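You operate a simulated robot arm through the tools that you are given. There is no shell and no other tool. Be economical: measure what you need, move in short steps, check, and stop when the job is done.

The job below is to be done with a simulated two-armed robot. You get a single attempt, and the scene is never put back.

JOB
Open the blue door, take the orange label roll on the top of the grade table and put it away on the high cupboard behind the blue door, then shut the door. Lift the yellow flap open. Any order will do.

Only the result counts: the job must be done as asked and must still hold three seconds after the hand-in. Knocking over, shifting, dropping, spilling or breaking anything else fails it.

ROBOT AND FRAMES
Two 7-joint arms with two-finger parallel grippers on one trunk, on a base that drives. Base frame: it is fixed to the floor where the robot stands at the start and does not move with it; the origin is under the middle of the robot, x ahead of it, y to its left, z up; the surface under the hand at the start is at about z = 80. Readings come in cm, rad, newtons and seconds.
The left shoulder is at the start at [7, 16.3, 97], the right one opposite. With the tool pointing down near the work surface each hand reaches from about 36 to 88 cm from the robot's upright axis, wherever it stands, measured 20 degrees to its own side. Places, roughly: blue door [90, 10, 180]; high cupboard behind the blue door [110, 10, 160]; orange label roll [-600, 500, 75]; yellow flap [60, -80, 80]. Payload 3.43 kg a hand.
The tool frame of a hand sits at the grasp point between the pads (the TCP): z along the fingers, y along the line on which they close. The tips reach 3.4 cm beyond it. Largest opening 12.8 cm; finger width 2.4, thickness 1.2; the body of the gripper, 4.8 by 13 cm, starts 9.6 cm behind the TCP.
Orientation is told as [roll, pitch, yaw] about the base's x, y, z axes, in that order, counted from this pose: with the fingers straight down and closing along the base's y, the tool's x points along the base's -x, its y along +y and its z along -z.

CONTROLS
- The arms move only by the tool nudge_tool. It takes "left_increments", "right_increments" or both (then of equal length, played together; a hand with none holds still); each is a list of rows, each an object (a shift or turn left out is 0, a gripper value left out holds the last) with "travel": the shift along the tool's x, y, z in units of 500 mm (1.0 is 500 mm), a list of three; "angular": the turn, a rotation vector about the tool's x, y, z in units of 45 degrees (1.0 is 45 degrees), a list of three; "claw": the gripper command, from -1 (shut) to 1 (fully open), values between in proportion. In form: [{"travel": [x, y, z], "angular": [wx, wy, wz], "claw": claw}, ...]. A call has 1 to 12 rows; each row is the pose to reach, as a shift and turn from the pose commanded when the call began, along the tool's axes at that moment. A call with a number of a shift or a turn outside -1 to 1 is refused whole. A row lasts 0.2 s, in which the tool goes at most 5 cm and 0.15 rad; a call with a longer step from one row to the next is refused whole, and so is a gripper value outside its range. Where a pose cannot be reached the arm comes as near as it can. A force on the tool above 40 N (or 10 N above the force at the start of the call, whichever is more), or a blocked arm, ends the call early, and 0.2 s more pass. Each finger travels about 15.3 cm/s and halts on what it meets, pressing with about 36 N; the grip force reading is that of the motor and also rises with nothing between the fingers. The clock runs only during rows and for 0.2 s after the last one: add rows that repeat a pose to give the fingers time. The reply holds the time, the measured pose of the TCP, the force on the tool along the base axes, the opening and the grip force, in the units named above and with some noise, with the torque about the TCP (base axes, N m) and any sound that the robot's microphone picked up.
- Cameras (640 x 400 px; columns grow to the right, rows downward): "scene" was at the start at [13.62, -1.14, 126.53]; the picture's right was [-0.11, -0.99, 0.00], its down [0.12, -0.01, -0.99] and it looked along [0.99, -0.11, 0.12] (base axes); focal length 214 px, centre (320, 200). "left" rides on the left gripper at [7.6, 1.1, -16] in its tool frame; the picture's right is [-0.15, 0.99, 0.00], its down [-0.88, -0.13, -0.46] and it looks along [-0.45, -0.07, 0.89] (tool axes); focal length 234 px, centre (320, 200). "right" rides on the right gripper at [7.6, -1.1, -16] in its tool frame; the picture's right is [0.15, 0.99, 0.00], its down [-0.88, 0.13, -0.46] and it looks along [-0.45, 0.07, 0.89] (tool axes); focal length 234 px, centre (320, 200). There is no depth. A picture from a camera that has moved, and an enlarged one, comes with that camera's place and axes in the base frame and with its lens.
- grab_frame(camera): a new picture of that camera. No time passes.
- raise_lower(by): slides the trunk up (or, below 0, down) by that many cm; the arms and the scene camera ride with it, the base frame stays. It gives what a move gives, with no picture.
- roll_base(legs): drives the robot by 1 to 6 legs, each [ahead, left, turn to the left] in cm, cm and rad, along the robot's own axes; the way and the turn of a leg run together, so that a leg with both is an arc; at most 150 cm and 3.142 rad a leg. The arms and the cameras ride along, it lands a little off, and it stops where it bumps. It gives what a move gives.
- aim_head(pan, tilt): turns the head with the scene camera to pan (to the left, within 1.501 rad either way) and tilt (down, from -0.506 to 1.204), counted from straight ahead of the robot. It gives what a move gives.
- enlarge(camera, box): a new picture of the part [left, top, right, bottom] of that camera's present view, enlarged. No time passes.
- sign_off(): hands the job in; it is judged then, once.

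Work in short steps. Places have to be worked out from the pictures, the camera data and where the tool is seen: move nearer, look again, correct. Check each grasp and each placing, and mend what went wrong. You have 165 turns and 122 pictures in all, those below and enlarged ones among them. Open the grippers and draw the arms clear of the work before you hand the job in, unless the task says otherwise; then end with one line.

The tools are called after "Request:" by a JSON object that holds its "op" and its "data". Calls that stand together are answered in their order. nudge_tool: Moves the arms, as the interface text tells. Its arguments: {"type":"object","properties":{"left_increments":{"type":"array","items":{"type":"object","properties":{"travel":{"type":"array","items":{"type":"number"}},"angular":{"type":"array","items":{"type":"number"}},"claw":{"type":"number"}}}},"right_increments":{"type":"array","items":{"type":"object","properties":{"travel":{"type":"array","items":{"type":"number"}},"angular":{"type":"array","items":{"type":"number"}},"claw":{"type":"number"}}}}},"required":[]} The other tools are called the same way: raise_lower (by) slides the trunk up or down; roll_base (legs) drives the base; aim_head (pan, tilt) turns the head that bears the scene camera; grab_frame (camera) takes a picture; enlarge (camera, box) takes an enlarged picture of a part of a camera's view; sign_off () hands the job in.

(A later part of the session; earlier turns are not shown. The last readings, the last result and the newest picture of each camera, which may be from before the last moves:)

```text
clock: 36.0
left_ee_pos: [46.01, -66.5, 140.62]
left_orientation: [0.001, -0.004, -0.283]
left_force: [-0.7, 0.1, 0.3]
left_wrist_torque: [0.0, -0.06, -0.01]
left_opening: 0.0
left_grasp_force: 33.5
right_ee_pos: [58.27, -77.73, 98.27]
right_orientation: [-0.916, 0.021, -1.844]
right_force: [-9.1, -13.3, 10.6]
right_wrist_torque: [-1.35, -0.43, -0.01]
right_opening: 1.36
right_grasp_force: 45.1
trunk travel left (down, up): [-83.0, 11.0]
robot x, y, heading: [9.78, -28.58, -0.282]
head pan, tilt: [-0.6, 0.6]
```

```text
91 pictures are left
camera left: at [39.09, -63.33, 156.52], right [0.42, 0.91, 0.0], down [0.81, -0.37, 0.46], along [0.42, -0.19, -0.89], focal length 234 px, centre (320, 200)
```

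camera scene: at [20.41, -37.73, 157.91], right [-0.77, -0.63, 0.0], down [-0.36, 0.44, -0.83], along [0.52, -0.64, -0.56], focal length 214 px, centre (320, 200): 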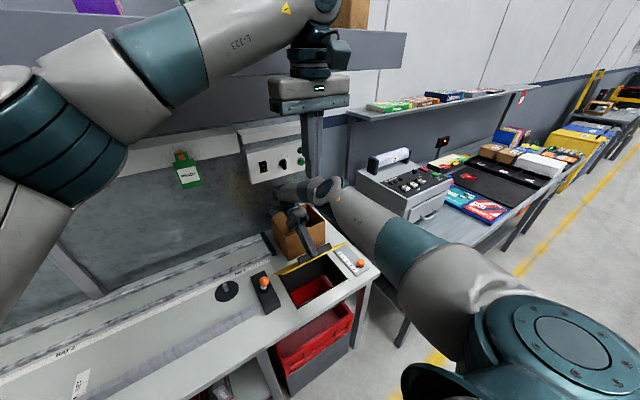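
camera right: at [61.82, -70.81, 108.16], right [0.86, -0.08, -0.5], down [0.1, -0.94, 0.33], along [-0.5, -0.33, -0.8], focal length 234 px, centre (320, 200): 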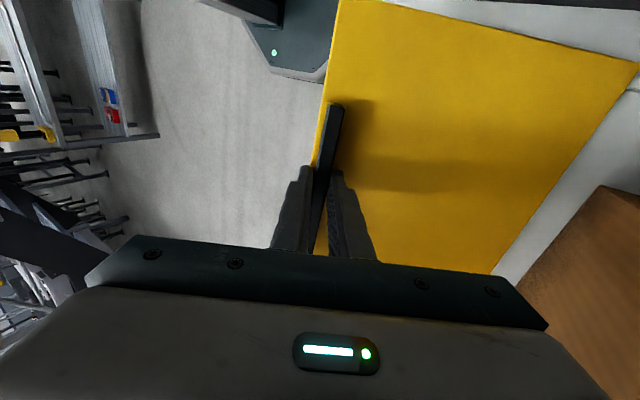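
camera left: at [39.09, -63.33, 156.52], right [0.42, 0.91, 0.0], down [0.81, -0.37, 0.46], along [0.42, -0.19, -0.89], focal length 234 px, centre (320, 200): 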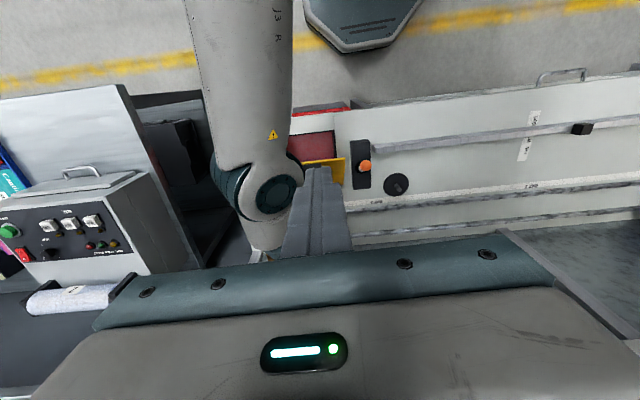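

The right elbow is close above that spot, so I'll tilt the left hand 45 degrees (fingers forward-down) while descending a bit further left, staying under the elbow.

Request:
{"op": "nudge_tool", "data": {"left_increments": [{"travel": [0.02, 0.06, 0.04], "angular": [0, 0, 0], "claw": -1}, {"travel": [0.04, 0.12, 0.08], "angular": [0, -0.15, 0], "claw": -1}, {"travel": [0.06, 0.128, 0.16], "angular": [0, -0.33, 0], "claw": -1}, {"travel": [0.06, 0.128, 0.24], "angular": [0, -0.5, 0], "claw": -1}, {"travel": [0.06, 0.128, 0.32], "angular": [0, -0.67, 0], "claw": -1}, {"travel": [0.06, 0.128, 0.4], "angular": [0, -0.84, 0], "claw": -1}, {"travel": [0.06, 0.128, 0.48], "angular": [0, -1, 0], "claw": -1}]}}

Request:
{"op": "grab_frame", "data": {"camera": "left"}}

Request:
{"op": "grab_frame", "data": {"camera": "scene"}}

```text
clock: 37.6
left_ee_pos: [45.19, -59.39, 116.55]
left_orientation: [0.0, -0.792, -0.285]
left_force: [0.5, -0.4, -1.1]
left_wrist_torque: [0.01, -0.02, -0.03]
left_opening: 0.01
left_grasp_force: 33.3
right_ee_pos: [58.33, -77.79, 98.36]
right_orientation: [-0.916, 0.02, -1.845]
right_force: [-10.2, -16.8, 12.5]
right_wrist_torque: [-1.3, -0.41, -0.22]
right_opening: 1.38
right_grasp_force: 44.9
trunk travel left (down, up): [-83.0, 11.0]
robot x, y, heading: [10.49, -29.51, -0.287]
head pan, tilt: [-0.6, 0.6]
```

```text
90 pictures are left
camera left: at [29.46, -53.66, 122.48], right [0.38, 0.92, 0.1], down [0.25, -0.21, 0.95], along [0.89, -0.33, -0.31], focal length 234 px, centre (320, 200)
```

left: 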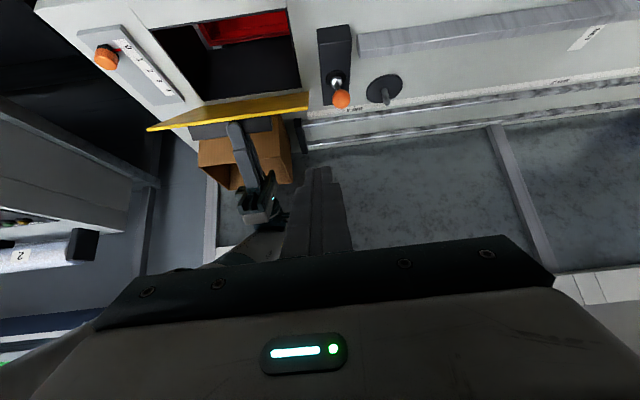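

```text
89 pictures are left
camera scene: at [20.5, -37.64, 157.92], right [-0.77, -0.63, 0.0], down [-0.36, 0.44, -0.83], along [0.52, -0.64, -0.56], focal length 214 px, centre (320, 200)
```

scene: 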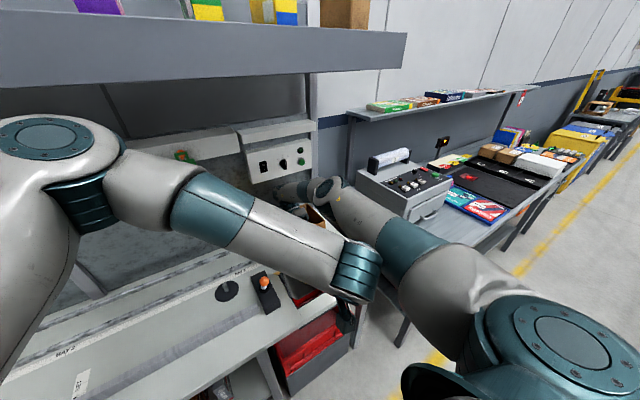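

Clear view: flap edge ahead of the left fingertips, nothing in between. I move the left fingers forward-down to just under the raised flap.

Request:
{"op": "nudge_tool", "data": {"left_increments": [{"travel": [0.033, -0.017, 0.073], "claw": -1}, {"travel": [0.067, -0.033, 0.146], "claw": -1}, {"travel": [0.1, -0.05, 0.219], "claw": -1}, {"travel": [0.133, -0.067, 0.291], "claw": -1}, {"travel": [0.167, -0.083, 0.364], "claw": -1}, {"travel": [0.2, -0.1, 0.437], "claw": -1}]}}

Request:
{"op": "grab_frame", "data": {"camera": "left"}}

```text
clock: 39.0
left_ee_pos: [51.91, -66.6, 94.21]
left_orientation: [0.0, -0.788, -0.287]
left_force: [-0.7, -0.2, -1.1]
left_wrist_torque: [0.0, -0.02, -0.02]
left_opening: 0.01
left_grasp_force: 33.3
right_ee_pos: [58.24, -77.91, 98.4]
right_orientation: [-0.918, 0.017, -1.846]
right_force: [-9.9, -17.0, 12.3]
right_wrist_torque: [-1.26, -0.35, -0.29]
right_opening: 1.35
right_grasp_force: 45.4
trunk travel left (down, up): [-83.0, 11.0]
robot x, y, heading: [10.66, -29.04, -0.286]
head pan, tilt: [-0.6, 0.6]
```

```text
88 pictures are left
camera left: at [36.23, -60.85, 100.05], right [0.38, 0.92, 0.11], down [0.25, -0.21, 0.95], along [0.89, -0.33, -0.31], focal length 234 px, centre (320, 200)
```

left: 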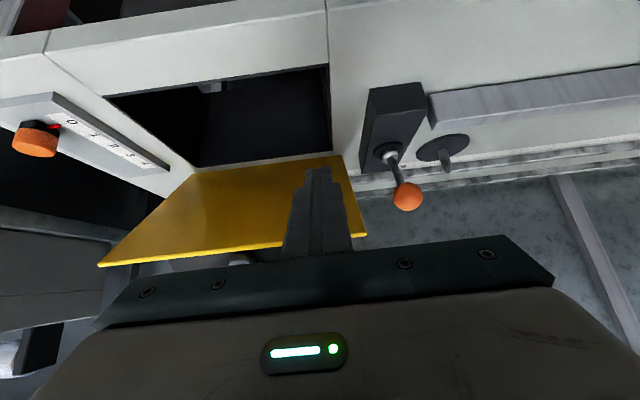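

The fingertips are in front of the flap underside. I advance about 7 cm to touch it.

Request:
{"op": "nudge_tool", "data": {"left_increments": [{"travel": [-0.03, 0, 0.03], "claw": -1}, {"travel": [-0.06, 0, 0.06], "claw": -1}, {"travel": [-0.09, 0, 0.09], "claw": -1}, {"travel": [-0.11, 0, 0.11], "claw": -1}]}}

Request:
{"op": "grab_frame", "data": {"camera": "left"}}

```text
clock: 40.1
left_ee_pos: [58.42, -68.7, 93.69]
left_orientation: [-0.004, -0.769, -0.289]
left_force: [0.8, -0.2, 1.0]
left_wrist_torque: [-0.02, 0.03, -0.02]
left_opening: 0.0
left_grasp_force: 33.1
right_ee_pos: [58.75, -78.02, 98.62]
right_orientation: [-0.907, 0.011, -1.849]
right_force: [-6.9, -5.6, 14.3]
right_wrist_torque: [-0.33, -0.64, -1.28]
right_opening: 1.29
right_grasp_force: 45.0
trunk travel left (down, up): [-83.0, 11.0]
robot x, y, heading: [10.26, -29.24, -0.284]
head pan, tilt: [-0.6, 0.6]
stopped in row 4 (left hand): the force on the tool passed its limit at 68 N (the readings are from after the stop); the commanded pose is now the measured one
```

```text
87 pictures are left
camera left: at [42.96, -62.73, 99.88], right [0.39, 0.92, 0.1], down [0.27, -0.21, 0.94], along [0.88, -0.34, -0.33], focal length 234 px, centre (320, 200)
```

left: 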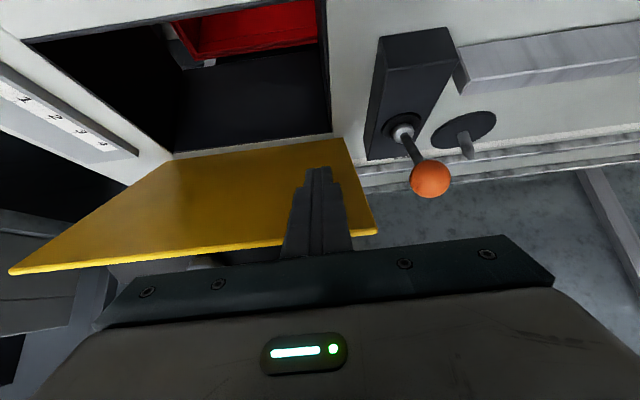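

Contact made; left fingertip now backs the flap. I open the right gripper and ease it off along its fingers.

Request:
{"op": "nudge_tool", "data": {"right_increments": [{"claw": -0.4}, {"claw": -0.2}, {"claw": -0.1}, {"travel": [0, 0, -0.04], "claw": -0.1}, {"travel": [0, 0, -0.08], "claw": -0.1}]}}

Request:
{"op": "grab_frame", "data": {"camera": "left"}}

Request:
{"op": "grab_frame", "data": {"camera": "right"}}

```text
clock: 41.3
left_ee_pos: [58.45, -68.69, 93.68]
left_orientation: [-0.002, -0.767, -0.29]
left_force: [-1.6, 1.6, -1.2]
left_wrist_torque: [0.09, 0.08, 0.05]
left_opening: 0.0
left_grasp_force: 32.6
right_ee_pos: [60.06, -78.11, 101.41]
right_orientation: [-0.904, 0.015, -1.847]
right_force: [-0.2, -0.6, 0.4]
right_wrist_torque: [-0.02, 0.02, 0.0]
right_opening: 5.75
right_grasp_force: 0.0
right hand out of reach, approached as far as the arm can: row 4, 5
trunk travel left (down, up): [-83.0, 11.0]
robot x, y, heading: [10.29, -29.31, -0.285]
head pan, tilt: [-0.6, 0.6]
```

```text
86 pictures are left
camera left: at [42.97, -62.83, 99.83], right [0.38, 0.92, 0.1], down [0.27, -0.21, 0.94], along [0.88, -0.33, -0.33], focal length 234 px, centre (320, 200)
```

left: 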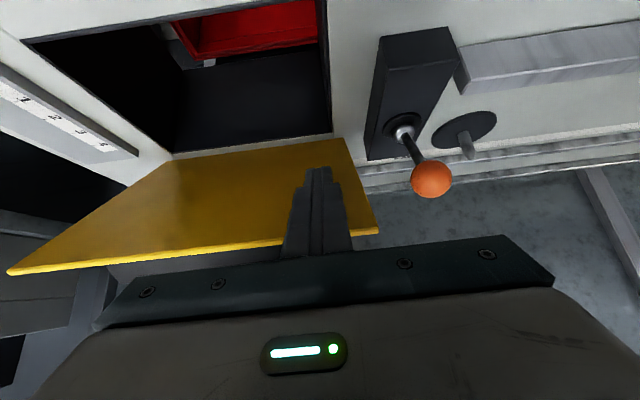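

```text
85 pictures are left
camera right: at [73.42, -74.1, 112.26], right [0.63, -0.01, -0.77], down [0.18, -0.97, 0.17], along [-0.75, -0.25, -0.61], focal length 234 px, centre (320, 200)
```

right: 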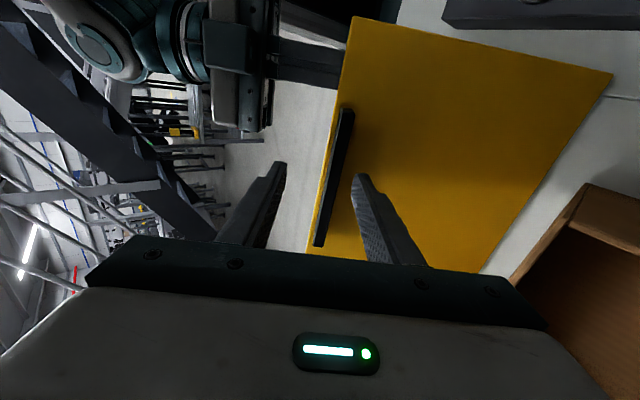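

The flap stays put with only a light touch on the left fingers. I raise the right hand clear of the bar.

Request:
{"op": "nudge_tool", "data": {"right_increments": [{"travel": [0, -0.02, -0.06]}, {"travel": [0, -0.07, -0.11]}, {"travel": [0, -0.13, -0.16], "angular": [-0.1, 0, 0]}, {"travel": [0, -0.19, -0.2], "angular": [-0.25, 0, 0]}, {"travel": [0, -0.25, -0.24], "angular": [-0.4, 0, 0]}]}}

Request:
{"op": "grab_frame", "data": {"camera": "right"}}

Request:
{"op": "grab_frame", "data": {"camera": "scene"}}

```text
clock: 42.5
left_ee_pos: [58.24, -68.66, 93.65]
left_orientation: [-0.003, -0.769, -0.293]
left_force: [-1.5, 0.1, -0.1]
left_wrist_torque: [0.0, -0.07, 0.05]
left_opening: 0.0
left_grasp_force: 32.7
right_ee_pos: [61.64, -78.86, 118.74]
right_orientation: [-0.59, 0.014, -1.848]
right_force: [0.1, 0.0, 0.2]
right_wrist_torque: [-0.01, -0.03, -0.02]
right_opening: 5.76
right_grasp_force: 0.0
right hand out of reach, approached as far as the arm can: row 1, 2, 3
trunk travel left (down, up): [-83.0, 11.0]
robot x, y, heading: [10.34, -29.07, -0.282]
head pan, tilt: [-0.6, 0.6]
```

```text
84 pictures are left
camera right: at [71.21, -73.8, 132.73], right [0.83, -0.08, -0.55], down [0.11, -0.95, 0.29], along [-0.54, -0.3, -0.78], focal length 234 px, centre (320, 200)
```

right: 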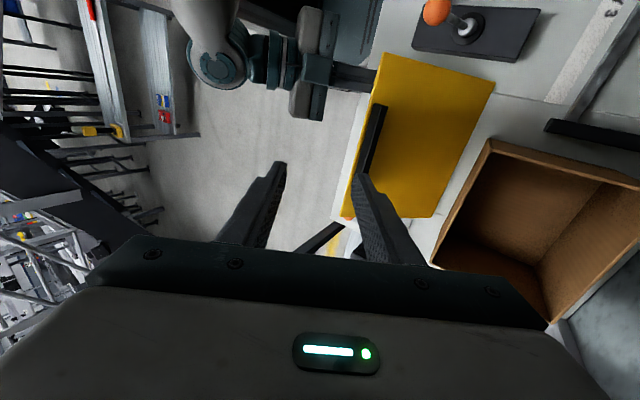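

```text
83 pictures are left
camera scene: at [20.59, -37.43, 157.91], right [-0.77, -0.63, 0.0], down [-0.36, 0.44, -0.83], along [0.52, -0.64, -0.56], focal length 214 px, centre (320, 200)
```

scene: 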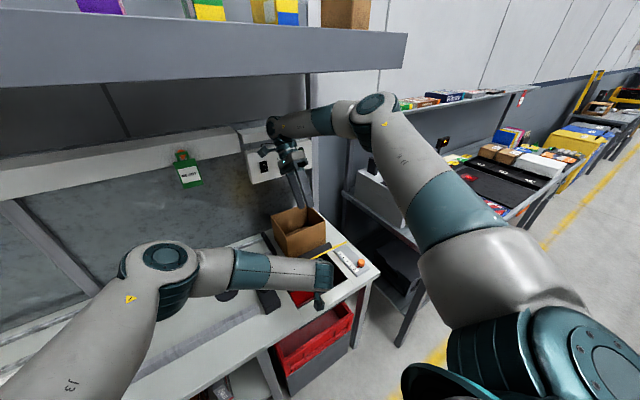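

Right hand is clear. Now the left fingertip pushes the flap forward toward vertical.

Request:
{"op": "nudge_tool", "data": {"left_increments": [{"travel": [-0.03, 0, 0.018], "claw": -1}, {"travel": [-0.06, 0, 0.036], "claw": -1}, {"travel": [-0.09, 0, 0.054], "claw": -1}, {"travel": [-0.12, 0, 0.072], "claw": -1}, {"travel": [-0.141, 0, 0.085], "claw": -1}]}}

Request:
{"op": "grab_frame", "data": {"camera": "left"}}

Request:
{"op": "grab_frame", "data": {"camera": "right"}}

```text
clock: 43.7
left_ee_pos: [66.08, -71.05, 95.49]
left_orientation: [-0.001, -0.771, -0.292]
left_force: [-1.3, 0.3, -0.9]
left_wrist_torque: [0.02, 0.01, -0.05]
left_opening: 0.0
left_grasp_force: 33.5
right_ee_pos: [61.78, -78.79, 118.66]
right_orientation: [-0.592, 0.016, -1.848]
right_force: [-0.1, 0.6, 0.5]
right_wrist_torque: [0.0, 0.01, 0.0]
right_opening: 5.79
right_grasp_force: 0.0
trunk travel left (down, up): [-83.0, 11.0]
robot x, y, heading: [10.36, -29.11, -0.281]
head pan, tilt: [-0.6, 0.6]
```

```text
82 pictures are left
camera left: at [50.74, -65.13, 101.64], right [0.39, 0.92, 0.1], down [0.27, -0.21, 0.94], along [0.88, -0.34, -0.33], focal length 234 px, centre (320, 200)
```

left: 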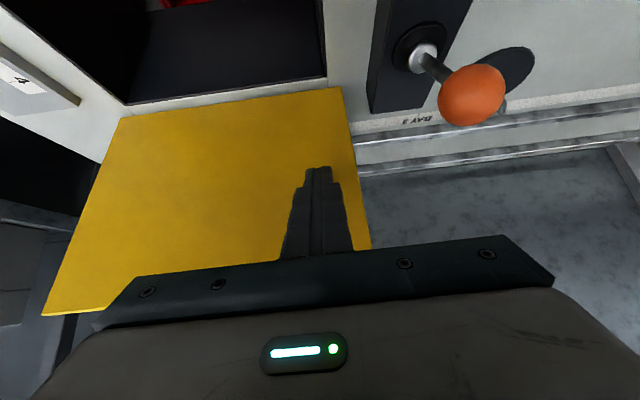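

```text
81 pictures are left
camera right: at [71.47, -73.8, 132.57], right [0.83, -0.08, -0.55], down [0.11, -0.95, 0.29], along [-0.55, -0.3, -0.78], focal length 234 px, centre (320, 200)
```

right: 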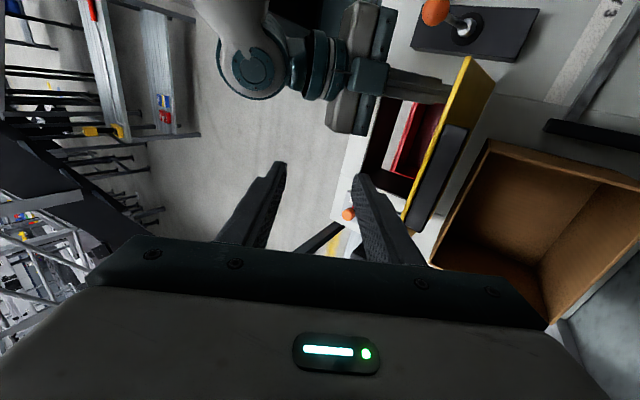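

Flap is at about 75 degrees with hardly any resistance. I push 4 cm further, watching the force.

Request:
{"op": "nudge_tool", "data": {"left_increments": [{"travel": [-0.018, 0, 0.016], "claw": -1}, {"travel": [-0.036, 0, 0.032], "claw": -1}, {"travel": [-0.06, 0, 0.05], "claw": -1}]}}

Request:
{"op": "grab_frame", "data": {"camera": "right"}}

```text
clock: 44.5
left_ee_pos: [69.67, -72.02, 95.79]
left_orientation: [-0.005, -0.767, -0.289]
left_force: [-3.5, 1.3, -0.5]
left_wrist_torque: [-0.03, 0.09, -0.03]
left_opening: 0.0
left_grasp_force: 33.3
right_ee_pos: [61.74, -78.68, 118.74]
right_orientation: [-0.594, 0.015, -1.847]
right_force: [-0.4, -0.2, -0.5]
right_wrist_torque: [-0.02, -0.04, 0.02]
right_opening: 5.78
right_grasp_force: 0.1
trunk travel left (down, up): [-83.0, 11.0]
robot x, y, heading: [10.67, -28.62, -0.283]
head pan, tilt: [-0.6, 0.6]
```

```text
80 pictures are left
camera right: at [71.34, -73.7, 132.67], right [0.83, -0.08, -0.55], down [0.11, -0.95, 0.29], along [-0.54, -0.3, -0.78], focal length 234 px, centre (320, 200)
```

right: 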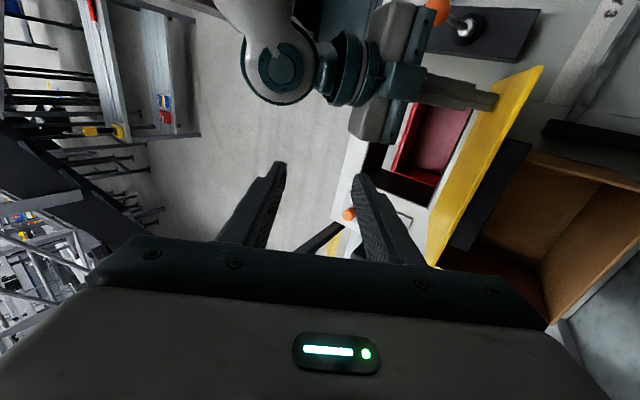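

The flap is about at or slightly past vertical, close to the box. I withdraw the left hand straight back and see whether the flap stays.

Request:
{"op": "nudge_tool", "data": {"left_increments": [{"travel": [0.03, 0, -0.028], "claw": -1}, {"travel": [0.08, 0, -0.075], "claw": -1}, {"travel": [0.14, 0, -0.13], "claw": -1}, {"travel": [0.2, 0, -0.19], "claw": -1}, {"travel": [0.2, 0, -0.19], "claw": -1}]}}

Request:
{"op": "grab_frame", "data": {"camera": "right"}}

Request:
{"op": "grab_frame", "data": {"camera": "left"}}

```text
clock: 45.7
left_ee_pos: [56.64, -68.07, 95.65]
left_orientation: [-0.003, -0.768, -0.29]
left_force: [0.5, -0.6, 0.7]
left_wrist_torque: [0.02, -0.01, 0.0]
left_opening: 0.03
left_grasp_force: 32.6
right_ee_pos: [61.98, -78.82, 118.54]
right_orientation: [-0.593, 0.015, -1.849]
right_force: [0.7, 0.9, 0.3]
right_wrist_torque: [-0.01, 0.0, 0.0]
right_opening: 5.76
right_grasp_force: 0.0
trunk travel left (down, up): [-83.0, 11.0]
robot x, y, heading: [10.17, -28.88, -0.285]
head pan, tilt: [-0.6, 0.6]
```

```text
79 pictures are left
camera right: at [71.49, -73.78, 132.58], right [0.83, -0.08, -0.55], down [0.11, -0.95, 0.29], along [-0.55, -0.3, -0.78], focal length 234 px, centre (320, 200)
```

right: 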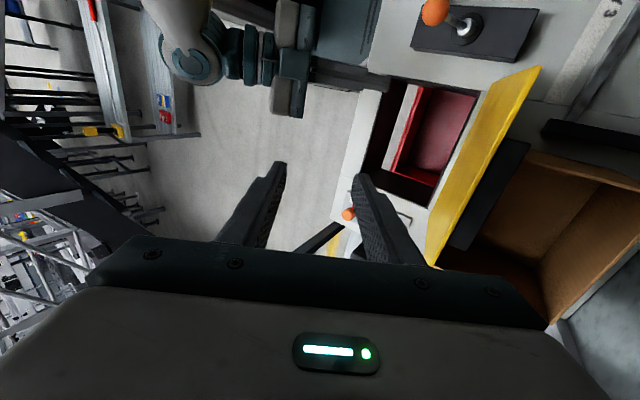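

```text
78 pictures are left
camera left: at [41.08, -62.2, 101.9], right [0.39, 0.92, 0.1], down [0.27, -0.21, 0.94], along [0.88, -0.34, -0.33], focal length 234 px, centre (320, 200)
```

left: 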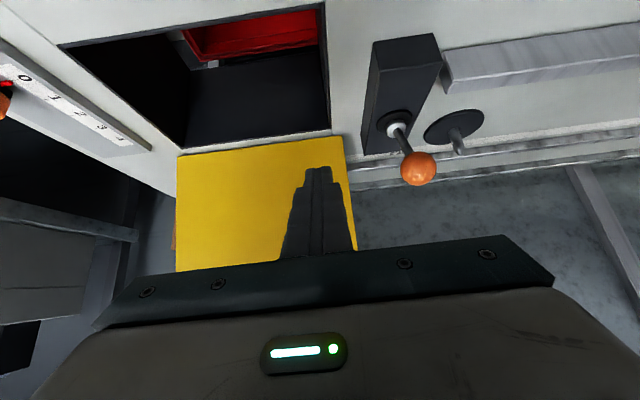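

The flap stays open by itself past vertical. Now I withdraw the left hand back, up and left, then the right hand.

Request:
{"op": "nudge_tool", "data": {"left_increments": [{"travel": [0, 0.0, -0.08]}, {"travel": [-0.01, 0.03, -0.16]}, {"travel": [-0.02, 0.08, -0.24]}, {"travel": [-0.03, 0.14, -0.32]}, {"travel": [-0.05, 0.2, -0.39]}, {"travel": [-0.06, 0.27, -0.44]}, {"travel": [-0.07, 0.34, -0.49]}, {"travel": [-0.07, 0.42, -0.5]}]}}

Request:
{"op": "nudge_tool", "data": {"right_increments": [{"travel": [0, -0.07, 0.03], "angular": [-0.1, 0, 0]}, {"travel": [0, -0.14, 0.08], "angular": [-0.2, 0, 0]}, {"travel": [0, -0.21, 0.13], "angular": [-0.35, 0, 0]}, {"travel": [0, -0.28, 0.18], "angular": [-0.5, 0, 0]}, {"travel": [0, -0.35, 0.23], "angular": [-0.65, 0, 0]}, {"travel": [0, -0.41, 0.27], "angular": [-0.75, 0, 0]}]}}

Request:
{"op": "aim_head", "data": {"pan": 0.6, "tilt": 0.0}}

Request:
{"op": "grab_frame", "data": {"camera": "scene"}}

```text
refused: row 4 steps farther than a row can; nothing moved
```

```text
clock: 47.1
left_ee_pos: [56.5, -68.01, 95.82]
left_orientation: [-0.002, -0.769, -0.289]
left_force: [0.5, -0.4, -0.1]
left_wrist_torque: [0.01, -0.02, -0.02]
left_opening: 0.0
left_grasp_force: 32.9
right_ee_pos: [38.05, -72.15, 119.02]
right_orientation: [0.0, 0.016, -1.848]
right_force: [-1.0, 0.1, 0.6]
right_wrist_torque: [0.02, -0.03, 0.0]
right_opening: 5.76
right_grasp_force: 0.1
trunk travel left (down, up): [-83.0, 11.0]
robot x, y, heading: [10.61, -29.1, -0.282]
head pan, tilt: [-0.6, 0.6]
```

```text
clock: 48.5
left_ee_pos: [56.52, -68.08, 95.64]
left_orientation: [-0.003, -0.767, -0.289]
left_force: [-0.1, 1.0, -0.4]
left_wrist_torque: [0.01, -0.03, -0.01]
left_opening: 0.04
left_grasp_force: 33.3
right_ee_pos: [38.19, -72.1, 118.96]
right_orientation: [-0.003, 0.015, -1.846]
right_force: [-0.3, 0.5, 0.0]
right_wrist_torque: [0.0, -0.01, 0.0]
right_opening: 5.78
right_grasp_force: 0.0
trunk travel left (down, up): [-83.0, 11.0]
robot x, y, heading: [10.55, -29.2, -0.287]
head pan, tilt: [0.6, 0.0]
```

```text
77 pictures are left
camera scene: at [23.86, -27.78, 163.42], right [0.31, -0.95, 0.0], down [0.0, 0.0, -1.0], along [0.95, 0.31, 0.0], focal length 214 px, centre (320, 200)
```

scene: 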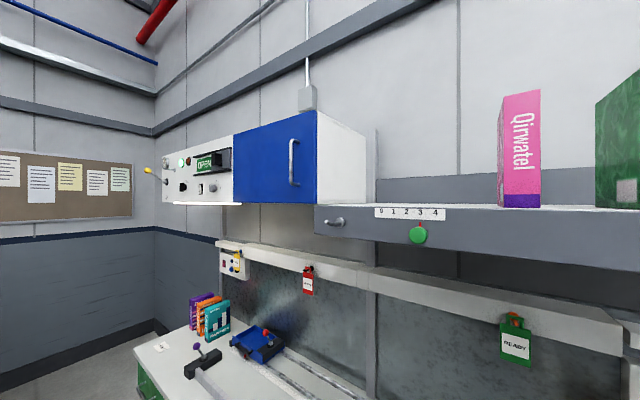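

The left move was refused for step length; I redo it: first ease back 5 cm, then slide left, then up.

Request:
{"op": "nudge_tool", "data": {"left_increments": [{"travel": [0, 0.0, -0.05]}, {"travel": [0, 0.03, -0.1]}, {"travel": [0, 0.12, -0.1]}, {"travel": [0, 0.21, -0.1]}, {"travel": [0, 0.3, -0.1]}, {"travel": [-0.02, 0.38, -0.13]}, {"travel": [-0.04, 0.45, -0.18]}, {"travel": [-0.08, 0.5, -0.25]}, {"travel": [-0.1, 0.5, -0.34]}]}}

Request:
{"op": "enlarge", "data": {"camera": "scene", "box": [150, 90, 390, 240]}}

```text
clock: 50.5
left_ee_pos: [55.83, -41.94, 111.29]
left_orientation: [-0.003, -0.768, -0.289]
left_force: [0.3, -0.8, 0.3]
left_wrist_torque: [0.03, 0.01, 0.02]
left_opening: 0.01
left_grasp_force: 32.6
right_ee_pos: [37.99, -72.19, 118.96]
right_orientation: [-0.004, 0.016, -1.847]
right_force: [-0.1, -0.5, 0.1]
right_wrist_torque: [0.04, -0.04, -0.03]
right_opening: 5.74
right_grasp_force: 0.0
trunk travel left (down, up): [-83.0, 11.0]
robot x, y, heading: [10.81, -28.75, -0.282]
head pan, tilt: [0.6, 0.0]
```

```text
2.67 times, centred on (270, 165) of scene
camera zoom: at [23.66, -27.82, 163.43], right [0.31, -0.95, 0.0], down [0.0, 0.0, -1.0], along [0.95, 0.31, 0.0], focal length 572 px, centre (453, 293)
```

zoom: 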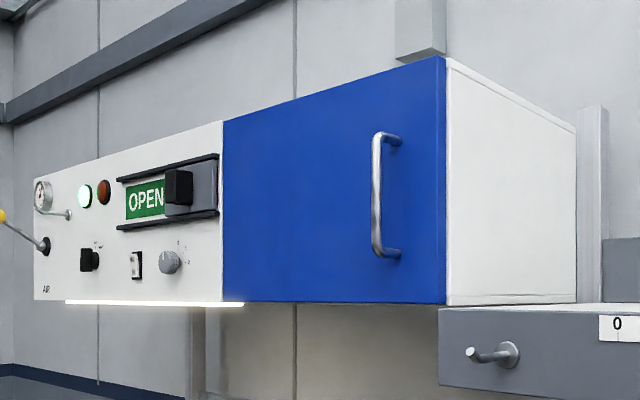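

The flap job looks done. The blue door spans z≈162–189, hinged at its left edge (~[94,32]), with a vertical bar handle near [81,0,174]. I raise the trunk and reposition the base back-left for the handle.

Request:
{"op": "raise_lower", "data": {"by": 10.5}}

Request:
{"op": "roll_base", "data": {"legs": [[-20, 0, 0], [0, 36, 0]]}}

Request:
{"op": "nudge_tool", "data": {"left_increments": [{"travel": [-0.06, 0, -0.06], "angular": [0, -0.17, 0], "claw": 0}, {"travel": [-0.12, 0, -0.12], "angular": [0, -0.34, 0], "claw": 0}, {"travel": [-0.18, 0, -0.18], "angular": [0, -0.51, 0], "claw": 0}, {"travel": [-0.24, 0, -0.24], "angular": [0, -0.68, 0], "claw": 0}, {"travel": [-0.3, 0, -0.3], "angular": [0, -0.85, 0], "claw": 0}, {"travel": [-0.36, 0, -0.36], "angular": [0, -1, 0], "claw": 0}, {"travel": [-0.42, 0, -0.42], "angular": [0, -1, 0], "claw": 0}, {"travel": [-0.48, 0, -0.48], "angular": [0, -1, 0], "claw": 0}]}}

Request:
{"op": "aim_head", "data": {"pan": 0.2, "tilt": 0.0}}

Request:
{"op": "grab_frame", "data": {"camera": "scene"}}

Request:
{"op": "grab_frame", "data": {"camera": "left"}}

```text
clock: 51.9
left_ee_pos: [56.02, -41.91, 121.74]
left_orientation: [-0.002, -0.767, -0.289]
left_force: [-0.7, -1.1, -0.3]
left_wrist_torque: [-0.01, 0.0, 0.02]
left_opening: 0.0
left_grasp_force: 33.2
right_ee_pos: [38.16, -72.34, 129.22]
right_orientation: [-0.003, 0.016, -1.847]
right_force: [1.4, -0.6, 0.3]
right_wrist_torque: [0.02, -0.02, 0.02]
right_opening: 5.77
right_grasp_force: 0.1
trunk travel left (down, up): [-93.5, 0.5]
robot x, y, heading: [10.31, -28.84, -0.284]
head pan, tilt: [0.6, 0.0]
```

```text
clock: 55.4
left_ee_pos: [46.89, -1.79, 121.7]
left_orientation: [0.0, -0.767, -0.289]
left_force: [-0.6, -0.3, 0.5]
left_wrist_torque: [0.02, 0.0, 0.01]
left_opening: 0.0
left_grasp_force: 32.7
right_ee_pos: [29.06, -32.12, 129.35]
right_orientation: [-0.004, 0.017, -1.848]
right_force: [-0.9, 0.5, 0.3]
right_wrist_torque: [0.05, -0.01, -0.01]
right_opening: 5.74
right_grasp_force: 0.2
trunk travel left (down, up): [-93.5, 0.5]
robot x, y, heading: [1.16, 11.2, -0.285]
head pan, tilt: [0.6, 0.0]
```

```text
clock: 57.2
left_ee_pos: [47.63, -1.51, 155.83]
left_orientation: [-0.223, -1.552, -0.066]
left_force: [0.2, 1.3, 0.0]
left_wrist_torque: [0.0, 0.01, -0.03]
left_opening: 6.42
left_grasp_force: 0.0
left hand out of reach, approached as far as the arm can: row 3, 4, 5, 6, 7
right_ee_pos: [29.25, -31.61, 129.56]
right_orientation: [-0.004, 0.011, -1.847]
right_force: [0.2, 0.7, 0.3]
right_wrist_torque: [-0.01, -0.03, -0.01]
right_opening: 5.75
right_grasp_force: 0.1
trunk travel left (down, up): [-93.5, 0.5]
robot x, y, heading: [1.61, 11.21, -0.285]
head pan, tilt: [0.6, 0.0]
```

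```text
clock: 58.1
left_ee_pos: [47.67, -1.95, 155.8]
left_orientation: [-0.075, -1.552, -0.214]
left_force: [1.6, 0.2, 0.6]
left_wrist_torque: [-0.03, -0.03, 0.01]
left_opening: 6.4
left_grasp_force: 0.0
right_ee_pos: [29.22, -32.04, 129.39]
right_orientation: [-0.004, 0.014, -1.848]
right_force: [0.6, 0.2, 0.6]
right_wrist_torque: [0.02, -0.01, 0.01]
right_opening: 5.74
right_grasp_force: 0.0
trunk travel left (down, up): [-93.5, 0.5]
robot x, y, heading: [0.96, 11.33, -0.28]
head pan, tilt: [0.201, 0.0]
```

```text
75 pictures are left
camera scene: at [15.16, 8.9, 173.92], right [-0.08, -1.0, 0.0], down [0.0, 0.0, -1.0], along [1.0, -0.08, 0.0], focal length 214 px, centre (320, 200)
```

scene: 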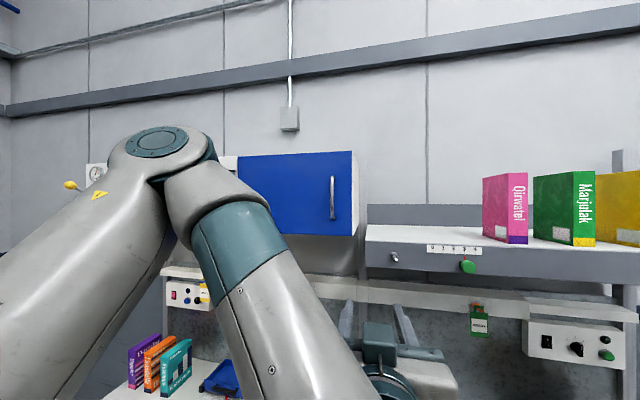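

```text
74 pictures are left
camera left: at [32.5, 3.72, 148.52], right [0.28, 0.95, 0.14], down [-0.46, 0.0, 0.89], along [0.84, -0.32, 0.43], focal length 234 px, centre (320, 200)
```

left: 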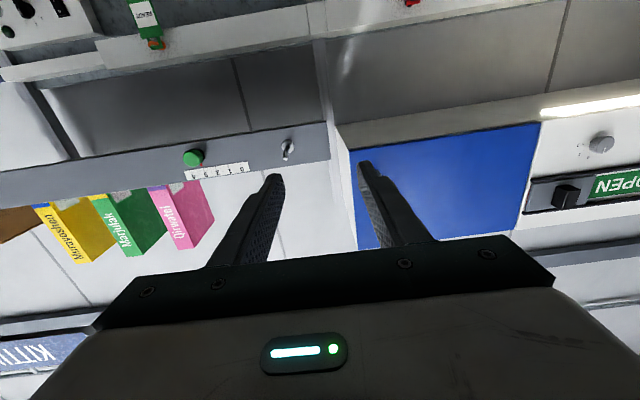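

Handle confirmed at about [81, -0.4, 174]. I move the left hand (fingers forward, half open) to 8 cm short of it.

Request:
{"op": "nudge_tool", "data": {"left_increments": [{"travel": [-0.09, 0.0, 0.0], "claw": 0.3}, {"travel": [-0.18, 0.02, 0.02], "claw": 0.3}, {"travel": [-0.27, 0.05, 0.05]}, {"travel": [-0.34, 0.09, 0.1]}, {"travel": [-0.364, 0.14, 0.17]}, {"travel": [-0.364, 0.18, 0.25]}, {"travel": [-0.364, 0.216, 0.33]}, {"travel": [-0.364, 0.216, 0.4]}, {"travel": [-0.364, 0.216, 0.47]}]}}

Request:
{"op": "grab_frame", "data": {"camera": "left"}}

Request:
{"op": "grab_frame", "data": {"camera": "scene"}}

```text
clock: 60.1
left_ee_pos: [73.85, 1.71, 173.33]
left_orientation: [-0.07, -1.55, -0.22]
left_force: [0.1, 0.0, 0.0]
left_wrist_torque: [-0.01, 0.0, 0.02]
left_opening: 8.31
left_grasp_force: 0.0
right_ee_pos: [29.24, -31.99, 129.35]
right_orientation: [-0.006, 0.016, -1.845]
right_force: [0.6, 0.0, -0.2]
right_wrist_torque: [0.02, 0.01, 0.0]
right_opening: 5.76
right_grasp_force: 0.1
trunk travel left (down, up): [-93.5, 0.5]
robot x, y, heading: [1.37, 11.41, -0.287]
head pan, tilt: [0.201, 0.0]
```

```text
73 pictures are left
camera left: at [58.71, 7.42, 166.07], right [0.29, 0.95, 0.15], down [-0.46, 0.0, 0.89], along [0.84, -0.32, 0.43], focal length 234 px, centre (320, 200)
```

left: 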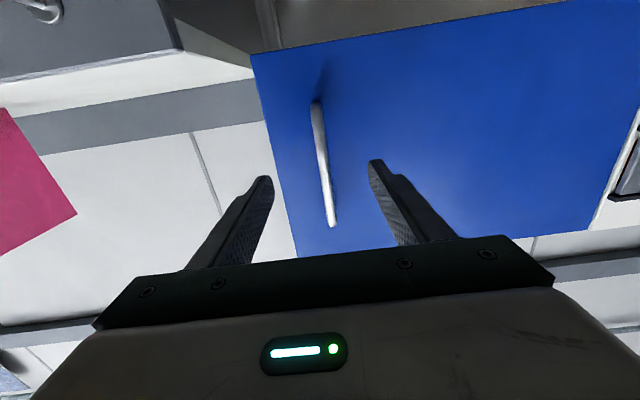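

```text
72 pictures are left
camera scene: at [15.37, 8.82, 173.9], right [-0.08, -1.0, 0.0], down [0.0, 0.0, -1.0], along [1.0, -0.08, 0.0], focal length 214 px, centre (320, 200)
```

scene: 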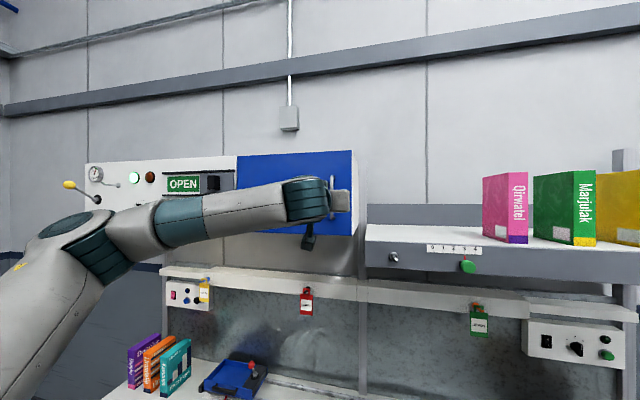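

Handle lies between the fingers, bar from z≈167 to 181. I advance 6.5 cm and close on it.

Request:
{"op": "nudge_tool", "data": {"left_increments": [{"travel": [0, 0.004, 0.05], "claw": 0.3}, {"travel": [0, 0.008, 0.1]}, {"travel": [0, 0.008, 0.125]}, {"travel": [0, 0.008, 0.125], "claw": -1}, {"travel": [0, 0.008, 0.125], "claw": -1}, {"travel": [0, 0.008, 0.125], "claw": -1}, {"travel": [0, 0.008, 0.125], "claw": -1}]}}

Request:
{"op": "grab_frame", "data": {"camera": "left"}}

```text
clock: 61.7
left_ee_pos: [79.5, 0.4, 173.51]
left_orientation: [-0.084, -1.554, -0.209]
left_force: [-0.7, -1.6, 0.4]
left_wrist_torque: [0.12, -0.2, -0.06]
left_opening: 1.16
left_grasp_force: 44.8
right_ee_pos: [29.04, -31.96, 129.48]
right_orientation: [-0.003, 0.017, -1.846]
right_force: [-0.1, 0.0, 0.1]
right_wrist_torque: [0.0, -0.05, 0.0]
right_opening: 5.75
right_grasp_force: 0.1
trunk travel left (down, up): [-93.5, 0.5]
robot x, y, heading: [1.39, 11.53, -0.28]
head pan, tilt: [0.201, 0.0]
```

```text
71 pictures are left
camera left: at [64.49, 6.11, 166.15], right [0.29, 0.95, 0.14], down [-0.46, 0.0, 0.89], along [0.84, -0.32, 0.44], focal length 234 px, centre (320, 200)
```

left: 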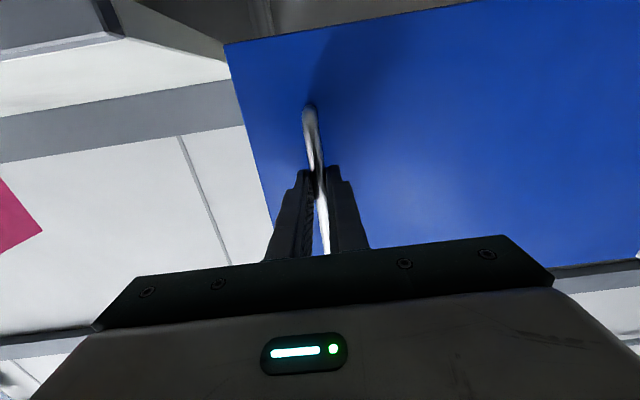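

Gripped the bar. I pull the door along its arc (hinge 34.5 cm to the left) by 35 degrees, turning the hand half as much.

Request:
{"op": "nudge_tool", "data": {"left_increments": [{"travel": [0, 0.0149, -0.0834], "angular": [0.078, 0, 0], "claw": -1}, {"travel": [0, 0.0398, -0.1646], "angular": [0.156, 0, 0], "claw": -1}, {"travel": [0, 0.0744, -0.242], "angular": [0.233, 0, 0], "claw": -1}, {"travel": [0, 0.1184, -0.3146], "angular": [0.311, 0, 0], "claw": -1}, {"travel": [0, 0.1706, -0.3814], "angular": [0.389, 0, 0], "claw": -1}]}}

Request:
{"op": "grab_frame", "data": {"camera": "scene"}}

```text
clock: 62.9
left_ee_pos: [63.64, 14.48, 173.42]
left_orientation: [-0.438, -1.549, -0.158]
left_force: [1.1, 1.6, -13.6]
left_wrist_torque: [0.61, -0.79, 0.1]
left_opening: 1.19
left_grasp_force: 45.1
right_ee_pos: [29.24, -31.53, 129.4]
right_orientation: [-0.003, 0.011, -1.845]
right_force: [0.3, -0.4, 0.4]
right_wrist_torque: [-0.07, -0.01, 0.03]
right_opening: 5.76
right_grasp_force: 0.1
trunk travel left (down, up): [-93.5, 0.5]
robot x, y, heading: [1.2, 11.38, -0.281]
head pan, tilt: [0.201, 0.0]
```

```text
70 pictures are left
camera scene: at [15.22, 9.43, 173.91], right [-0.08, -1.0, 0.0], down [0.0, 0.0, -1.0], along [1.0, -0.08, 0.0], focal length 214 px, centre (320, 200)
```

scene: 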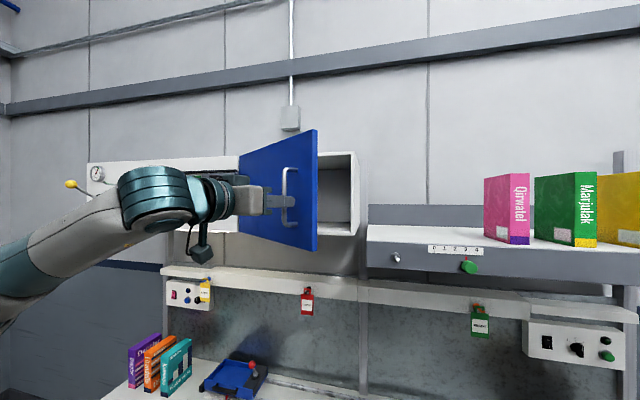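

Door is open ~35 degrees and the inside is visible. I pull on to about 58 degrees.

Request:
{"op": "nudge_tool", "data": {"left_increments": [{"travel": [0, 0.0458, -0.0855], "angular": [0.089, 0, 0], "claw": -1}, {"travel": [0, 0.103, -0.1637], "angular": [0.178, 0, 0], "claw": -1}, {"travel": [0, 0.1656, -0.229], "angular": [0.26, 0, 0], "claw": -1}]}}

Request:
{"op": "grab_frame", "data": {"camera": "scene"}}

```text
clock: 63.7
left_ee_pos: [58.98, 27.7, 173.52]
left_orientation: [-0.631, -1.549, -0.17]
left_force: [1.2, 1.7, -18.0]
left_wrist_torque: [0.95, -0.61, 0.16]
left_opening: 1.19
left_grasp_force: 45.0
right_ee_pos: [29.3, -31.54, 129.55]
right_orientation: [-0.007, 0.012, -1.847]
right_force: [0.2, 0.2, 0.4]
right_wrist_torque: [-0.05, 0.0, -0.04]
right_opening: 5.77
right_grasp_force: 0.1
trunk travel left (down, up): [-93.5, 0.5]
robot x, y, heading: [1.44, 11.6, -0.282]
head pan, tilt: [0.201, 0.0]
```

```text
69 pictures are left
camera scene: at [15.36, 9.32, 173.9], right [-0.08, -1.0, 0.0], down [0.0, 0.0, -1.0], along [1.0, -0.08, 0.0], focal length 214 px, centre (320, 200)
```

scene: 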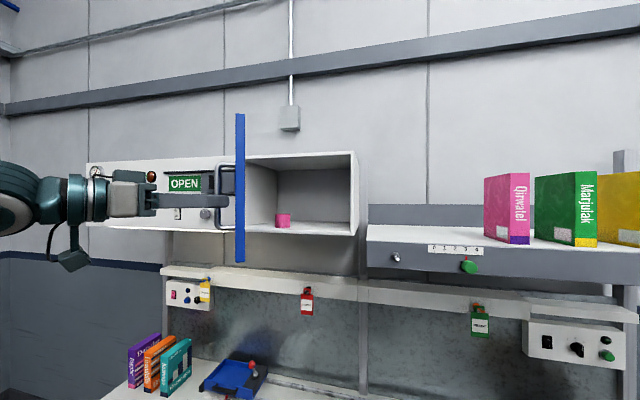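

Inside is a pink item on the left; the right part is free. I swing the door on to ~80 degrees.

Request:
{"op": "nudge_tool", "data": {"left_increments": [{"travel": [0, 0.058, -0.07], "angular": [0.08, 0, 0], "claw": -1}, {"travel": [0, 0.12, -0.128], "angular": [0.16, 0, 0], "claw": -1}, {"travel": [0, 0.189, -0.178], "angular": [0.24, 0, 0], "claw": -1}]}}

Request:
{"op": "grab_frame", "data": {"camera": "scene"}}

```text
clock: 64.4
left_ee_pos: [59.19, 36.07, 172.8]
left_orientation: [-0.05, -1.487, -0.907]
left_force: [-54.6, 3.2, -8.6]
left_wrist_torque: [0.31, -1.12, -0.52]
left_opening: 1.2
left_grasp_force: 44.8
right_ee_pos: [28.74, -31.88, 129.53]
right_orientation: [0.0, 0.018, -1.842]
right_force: [1.5, -0.4, -0.2]
right_wrist_torque: [0.03, 0.17, 0.01]
right_opening: 5.76
right_grasp_force: 0.0
trunk travel left (down, up): [-93.5, 0.5]
robot x, y, heading: [1.04, 10.95, -0.285]
head pan, tilt: [0.201, 0.0]
stopped in row 3 (left hand): the force on the tool passed its limit at 136 N (the readings are from after the stop); the commanded pose is now the measured one
```

```text
68 pictures are left
camera scene: at [14.4, 8.83, 173.98], right [-0.08, -1.0, 0.0], down [0.0, 0.0, -1.0], along [1.0, -0.08, 0.0], focal length 214 px, centre (320, 200)
```

scene: 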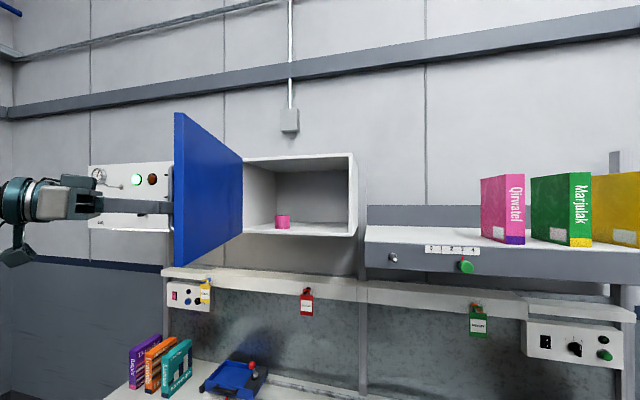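

The arm strained near its limit at ~75 degrees, wide enough. I release the handle and back the hand off along its fingers.

Request:
{"op": "nudge_tool", "data": {"left_increments": [{"claw": -0.5}, {"claw": -0.3}, {"claw": -0.2}, {"travel": [0, 0, -0.06], "claw": -0.2}, {"travel": [0, 0, -0.14], "claw": -0.2}, {"travel": [0, 0, -0.2], "claw": -0.2}]}}

Request:
{"op": "grab_frame", "data": {"camera": "scene"}}

```text
clock: 65.8
left_ee_pos: [54.75, 44.47, 173.03]
left_orientation: [-0.185, -1.484, -0.763]
left_force: [0.0, -0.2, -0.2]
left_wrist_torque: [0.0, -0.02, 0.03]
left_opening: 5.12
left_grasp_force: 0.1
right_ee_pos: [29.12, -31.91, 129.56]
right_orientation: [-0.006, 0.015, -1.845]
right_force: [0.0, -0.5, 0.7]
right_wrist_torque: [-0.01, 0.0, -0.03]
right_opening: 5.74
right_grasp_force: 0.0
trunk travel left (down, up): [-93.5, 0.5]
robot x, y, heading: [1.28, 11.13, -0.284]
head pan, tilt: [0.201, 0.0]
```

```text
67 pictures are left
camera scene: at [15.11, 9.01, 173.93], right [-0.08, -1.0, 0.0], down [0.0, 0.0, -1.0], along [1.0, -0.08, 0.0], focal length 214 px, centre (320, 200)
```

scene: 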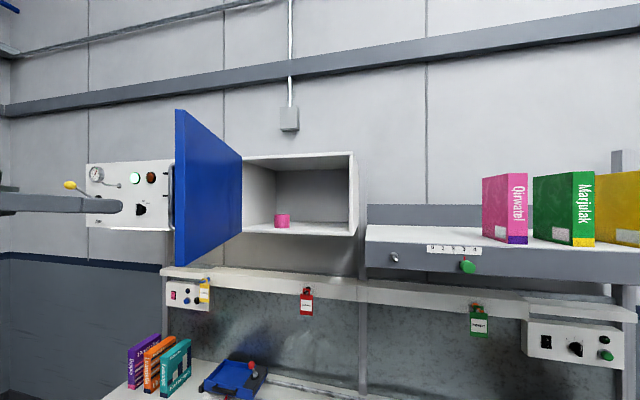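

The door stays open by itself. I back the robot away from the bench and look around toward the roll's place.

Request:
{"op": "roll_base", "data": {"legs": [[-45, 0, 0]]}}

Request:
{"op": "aim_head", "data": {"pan": 1.5, "tilt": 0.1}}

Request:
{"op": "grab_frame", "data": {"camera": "scene"}}

```text
clock: 68.5
left_ee_pos: [11.64, 57.0, 172.82]
left_orientation: [-0.194, -1.481, -0.751]
left_force: [-0.4, 0.2, 0.5]
left_wrist_torque: [-0.03, 0.01, -0.01]
left_opening: 5.14
left_grasp_force: 0.0
right_ee_pos: [-13.9, -19.21, 129.37]
right_orientation: [-0.005, 0.014, -1.843]
right_force: [-1.0, -0.4, 0.2]
right_wrist_torque: [0.04, 0.01, 0.05]
right_opening: 5.75
right_grasp_force: 0.1
trunk travel left (down, up): [-93.5, 0.5]
robot x, y, heading: [-41.8, 24.12, -0.286]
head pan, tilt: [0.201, 0.0]
```

```text
clock: 70.0
left_ee_pos: [11.33, 57.28, 172.94]
left_orientation: [-0.187, -1.484, -0.756]
left_force: [0.6, 0.1, -0.1]
left_wrist_torque: [0.0, -0.02, 0.0]
left_opening: 5.12
left_grasp_force: 0.0
right_ee_pos: [-14.09, -19.1, 129.45]
right_orientation: [-0.004, 0.016, -1.843]
right_force: [-0.6, 0.1, -0.1]
right_wrist_torque: [0.05, 0.02, 0.03]
right_opening: 5.79
right_grasp_force: 0.1
trunk travel left (down, up): [-93.5, 0.5]
robot x, y, heading: [-41.94, 23.55, -0.282]
head pan, tilt: [1.499, 0.099]
```

```text
66 pictures are left
camera scene: at [-34.09, 30.99, 173.02], right [0.94, -0.35, 0.0], down [-0.03, -0.09, -1.0], along [0.34, 0.93, -0.1], focal length 214 px, centre (320, 200)
```

scene: 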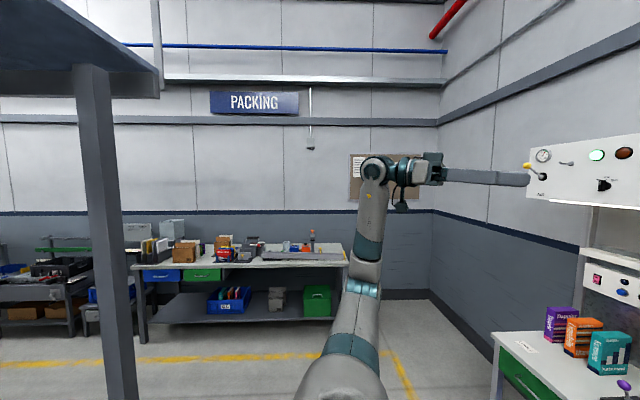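

I tuck the left arm in before turning, since the surroundings include a pillar.

Request:
{"op": "nudge_tool", "data": {"left_increments": [{"travel": [0.08, -0.04, 0.02], "angular": [-0.1, 0, 0]}, {"travel": [0.16, -0.08, 0.04], "angular": [-0.2, 0, 0]}, {"travel": [0.24, -0.13, 0.06], "angular": [-0.3, 0, 0]}, {"travel": [0.32, -0.18, 0.09], "angular": [-0.4, 0, 0]}, {"travel": [0.4, -0.23, 0.11], "angular": [-0.5, 0, 0]}, {"travel": [0.48, -0.28, 0.14], "angular": [-0.6, 0, 0]}, {"travel": [0.55, -0.34, 0.17], "angular": [-0.7, 0, 0]}, {"travel": [0.62, -0.4, 0.2], "angular": [-0.8, 0, 0]}, {"travel": [0.7, -0.45, 0.22], "angular": [-0.84, 0, 0]}]}}

Request:
{"op": "nudge_tool", "data": {"left_increments": [{"angular": [0, 0.18, 0]}, {"angular": [0, 0.36, 0]}, {"angular": [0, 0.54, 0]}, {"angular": [0, 0.72, 0]}, {"angular": [0, 0.9, 0]}, {"angular": [0, 1, 0]}]}}

Request:
{"op": "roll_base", "data": {"legs": [[0, 0, 1.57]]}}

Request:
{"op": "aim_head", "data": {"pan": 0.9, "tilt": 0.25}}

Request:
{"op": "grab_frame", "data": {"camera": "scene"}}

```text
clock: 72.2
left_ee_pos: [14.39, 45.84, 124.77]
left_orientation: [2.285, -1.517, -2.576]
left_force: [-0.3, -0.8, 0.1]
left_wrist_torque: [-0.02, -0.01, 0.02]
left_opening: 5.12
left_grasp_force: 0.1
left hand out of reach, approached as far as the arm can: row 4, 5, 6, 7, 8, 9
right_ee_pos: [-14.54, -19.13, 129.56]
right_orientation: [0.0, 0.016, -1.844]
right_force: [-0.5, 0.5, -0.3]
right_wrist_torque: [0.03, -0.05, 0.0]
right_opening: 5.75
right_grasp_force: 0.0
trunk travel left (down, up): [-93.5, 0.5]
robot x, y, heading: [-42.32, 23.86, -0.28]
head pan, tilt: [1.499, 0.099]
stopped in row 9 (left hand): the arm was blocked; the commanded pose is now the measured one
```

```text
clock: 73.6
left_ee_pos: [18.16, 46.66, 123.89]
left_orientation: [0.057, -0.81, -0.331]
left_force: [-0.7, 0.3, -0.5]
left_wrist_torque: [0.01, 0.03, -0.03]
left_opening: 5.13
left_grasp_force: 0.0
left hand out of reach, approached as far as the arm can: row 1, 2, 3, 4, 5, 6
right_ee_pos: [-13.91, -19.13, 129.45]
right_orientation: [-0.005, 0.015, -1.841]
right_force: [-0.8, 0.5, -0.2]
right_wrist_torque: [0.02, 0.04, 0.01]
right_opening: 5.77
right_grasp_force: 0.1
trunk travel left (down, up): [-93.5, 0.5]
robot x, y, heading: [-41.91, 23.86, -0.277]
head pan, tilt: [1.499, 0.099]
```

```text
clock: 77.8
left_ee_pos: [-65.05, 84.08, 123.82]
left_orientation: [0.056, -0.813, 1.243]
left_force: [0.6, 0.3, 0.0]
left_wrist_torque: [0.02, -0.01, 0.01]
left_opening: 5.09
left_grasp_force: 0.0
right_ee_pos: [0.92, 52.14, 129.42]
right_orientation: [-0.005, 0.015, -0.267]
right_force: [0.5, -0.6, -0.9]
right_wrist_torque: [0.02, -0.01, 0.04]
right_opening: 5.77
right_grasp_force: 0.1
trunk travel left (down, up): [-93.5, 0.5]
robot x, y, heading: [-42.03, 23.37, 1.292]
head pan, tilt: [1.499, 0.099]
```

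```text
clock: 78.8
left_ee_pos: [-65.01, 83.78, 123.86]
left_orientation: [0.055, -0.813, 1.243]
left_force: [-0.7, -0.1, 0.2]
left_wrist_torque: [0.0, -0.01, -0.01]
left_opening: 5.15
left_grasp_force: 0.1
right_ee_pos: [0.72, 52.02, 129.41]
right_orientation: [-0.004, 0.016, -0.268]
right_force: [-0.1, 0.5, 0.2]
right_wrist_torque: [0.02, 0.04, -0.02]
right_opening: 5.76
right_grasp_force: 0.1
trunk travel left (down, up): [-93.5, 0.5]
robot x, y, heading: [-41.74, 23.86, 1.295]
head pan, tilt: [0.901, 0.25]
```

```text
65 pictures are left
camera scene: at [-46.14, 36.16, 171.63], right [0.81, 0.59, 0.0], down [0.14, -0.2, -0.97], along [-0.57, 0.79, -0.25], focal length 214 px, centre (320, 200)
```

scene: 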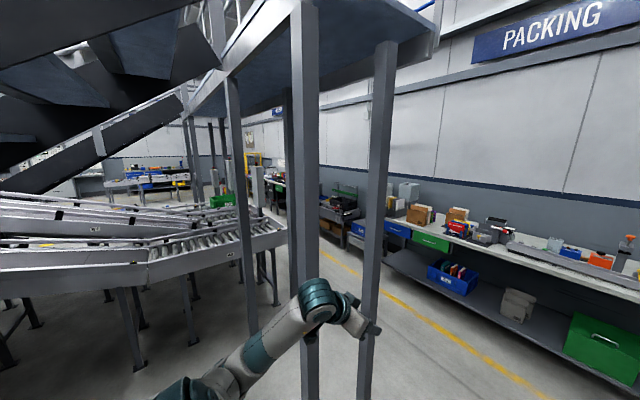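

There is a mezzanine with pillars and a conveyor; a corridor with a yellow line runs along the packing tables. I tilt down to locate the pillar bases.

Request:
{"op": "aim_head", "data": {"pan": 0.8, "tilt": 0.75}}

Request:
{"op": "grab_frame", "data": {"camera": "scene"}}

```text
clock: 79.8
left_ee_pos: [-65.05, 83.85, 123.9]
left_orientation: [0.055, -0.815, 1.242]
left_force: [-0.2, 0.2, -0.2]
left_wrist_torque: [0.01, -0.02, 0.02]
left_opening: 5.11
left_grasp_force: 0.1
right_ee_pos: [0.82, 52.0, 129.39]
right_orientation: [-0.004, 0.016, -0.266]
right_force: [-0.2, 0.3, -0.1]
right_wrist_torque: [0.0, -0.02, 0.02]
right_opening: 5.77
right_grasp_force: 0.1
trunk travel left (down, up): [-93.5, 0.5]
robot x, y, heading: [-41.78, 23.81, 1.294]
head pan, tilt: [0.799, 0.75]
```

```text
64 pictures are left
camera scene: at [-44.82, 35.77, 167.12], right [0.87, 0.5, 0.0], down [0.34, -0.59, -0.73], along [-0.37, 0.63, -0.68], focal length 214 px, centre (320, 200)
```

scene: 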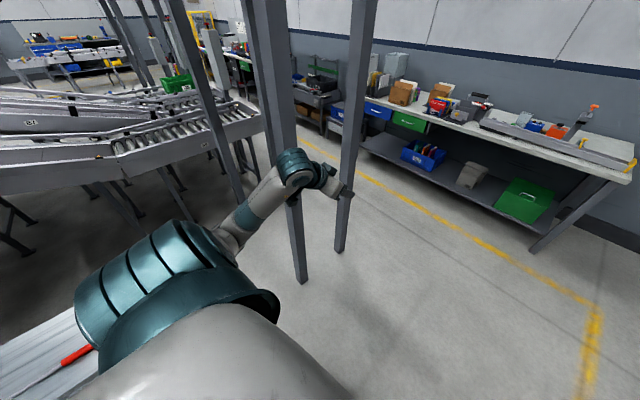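

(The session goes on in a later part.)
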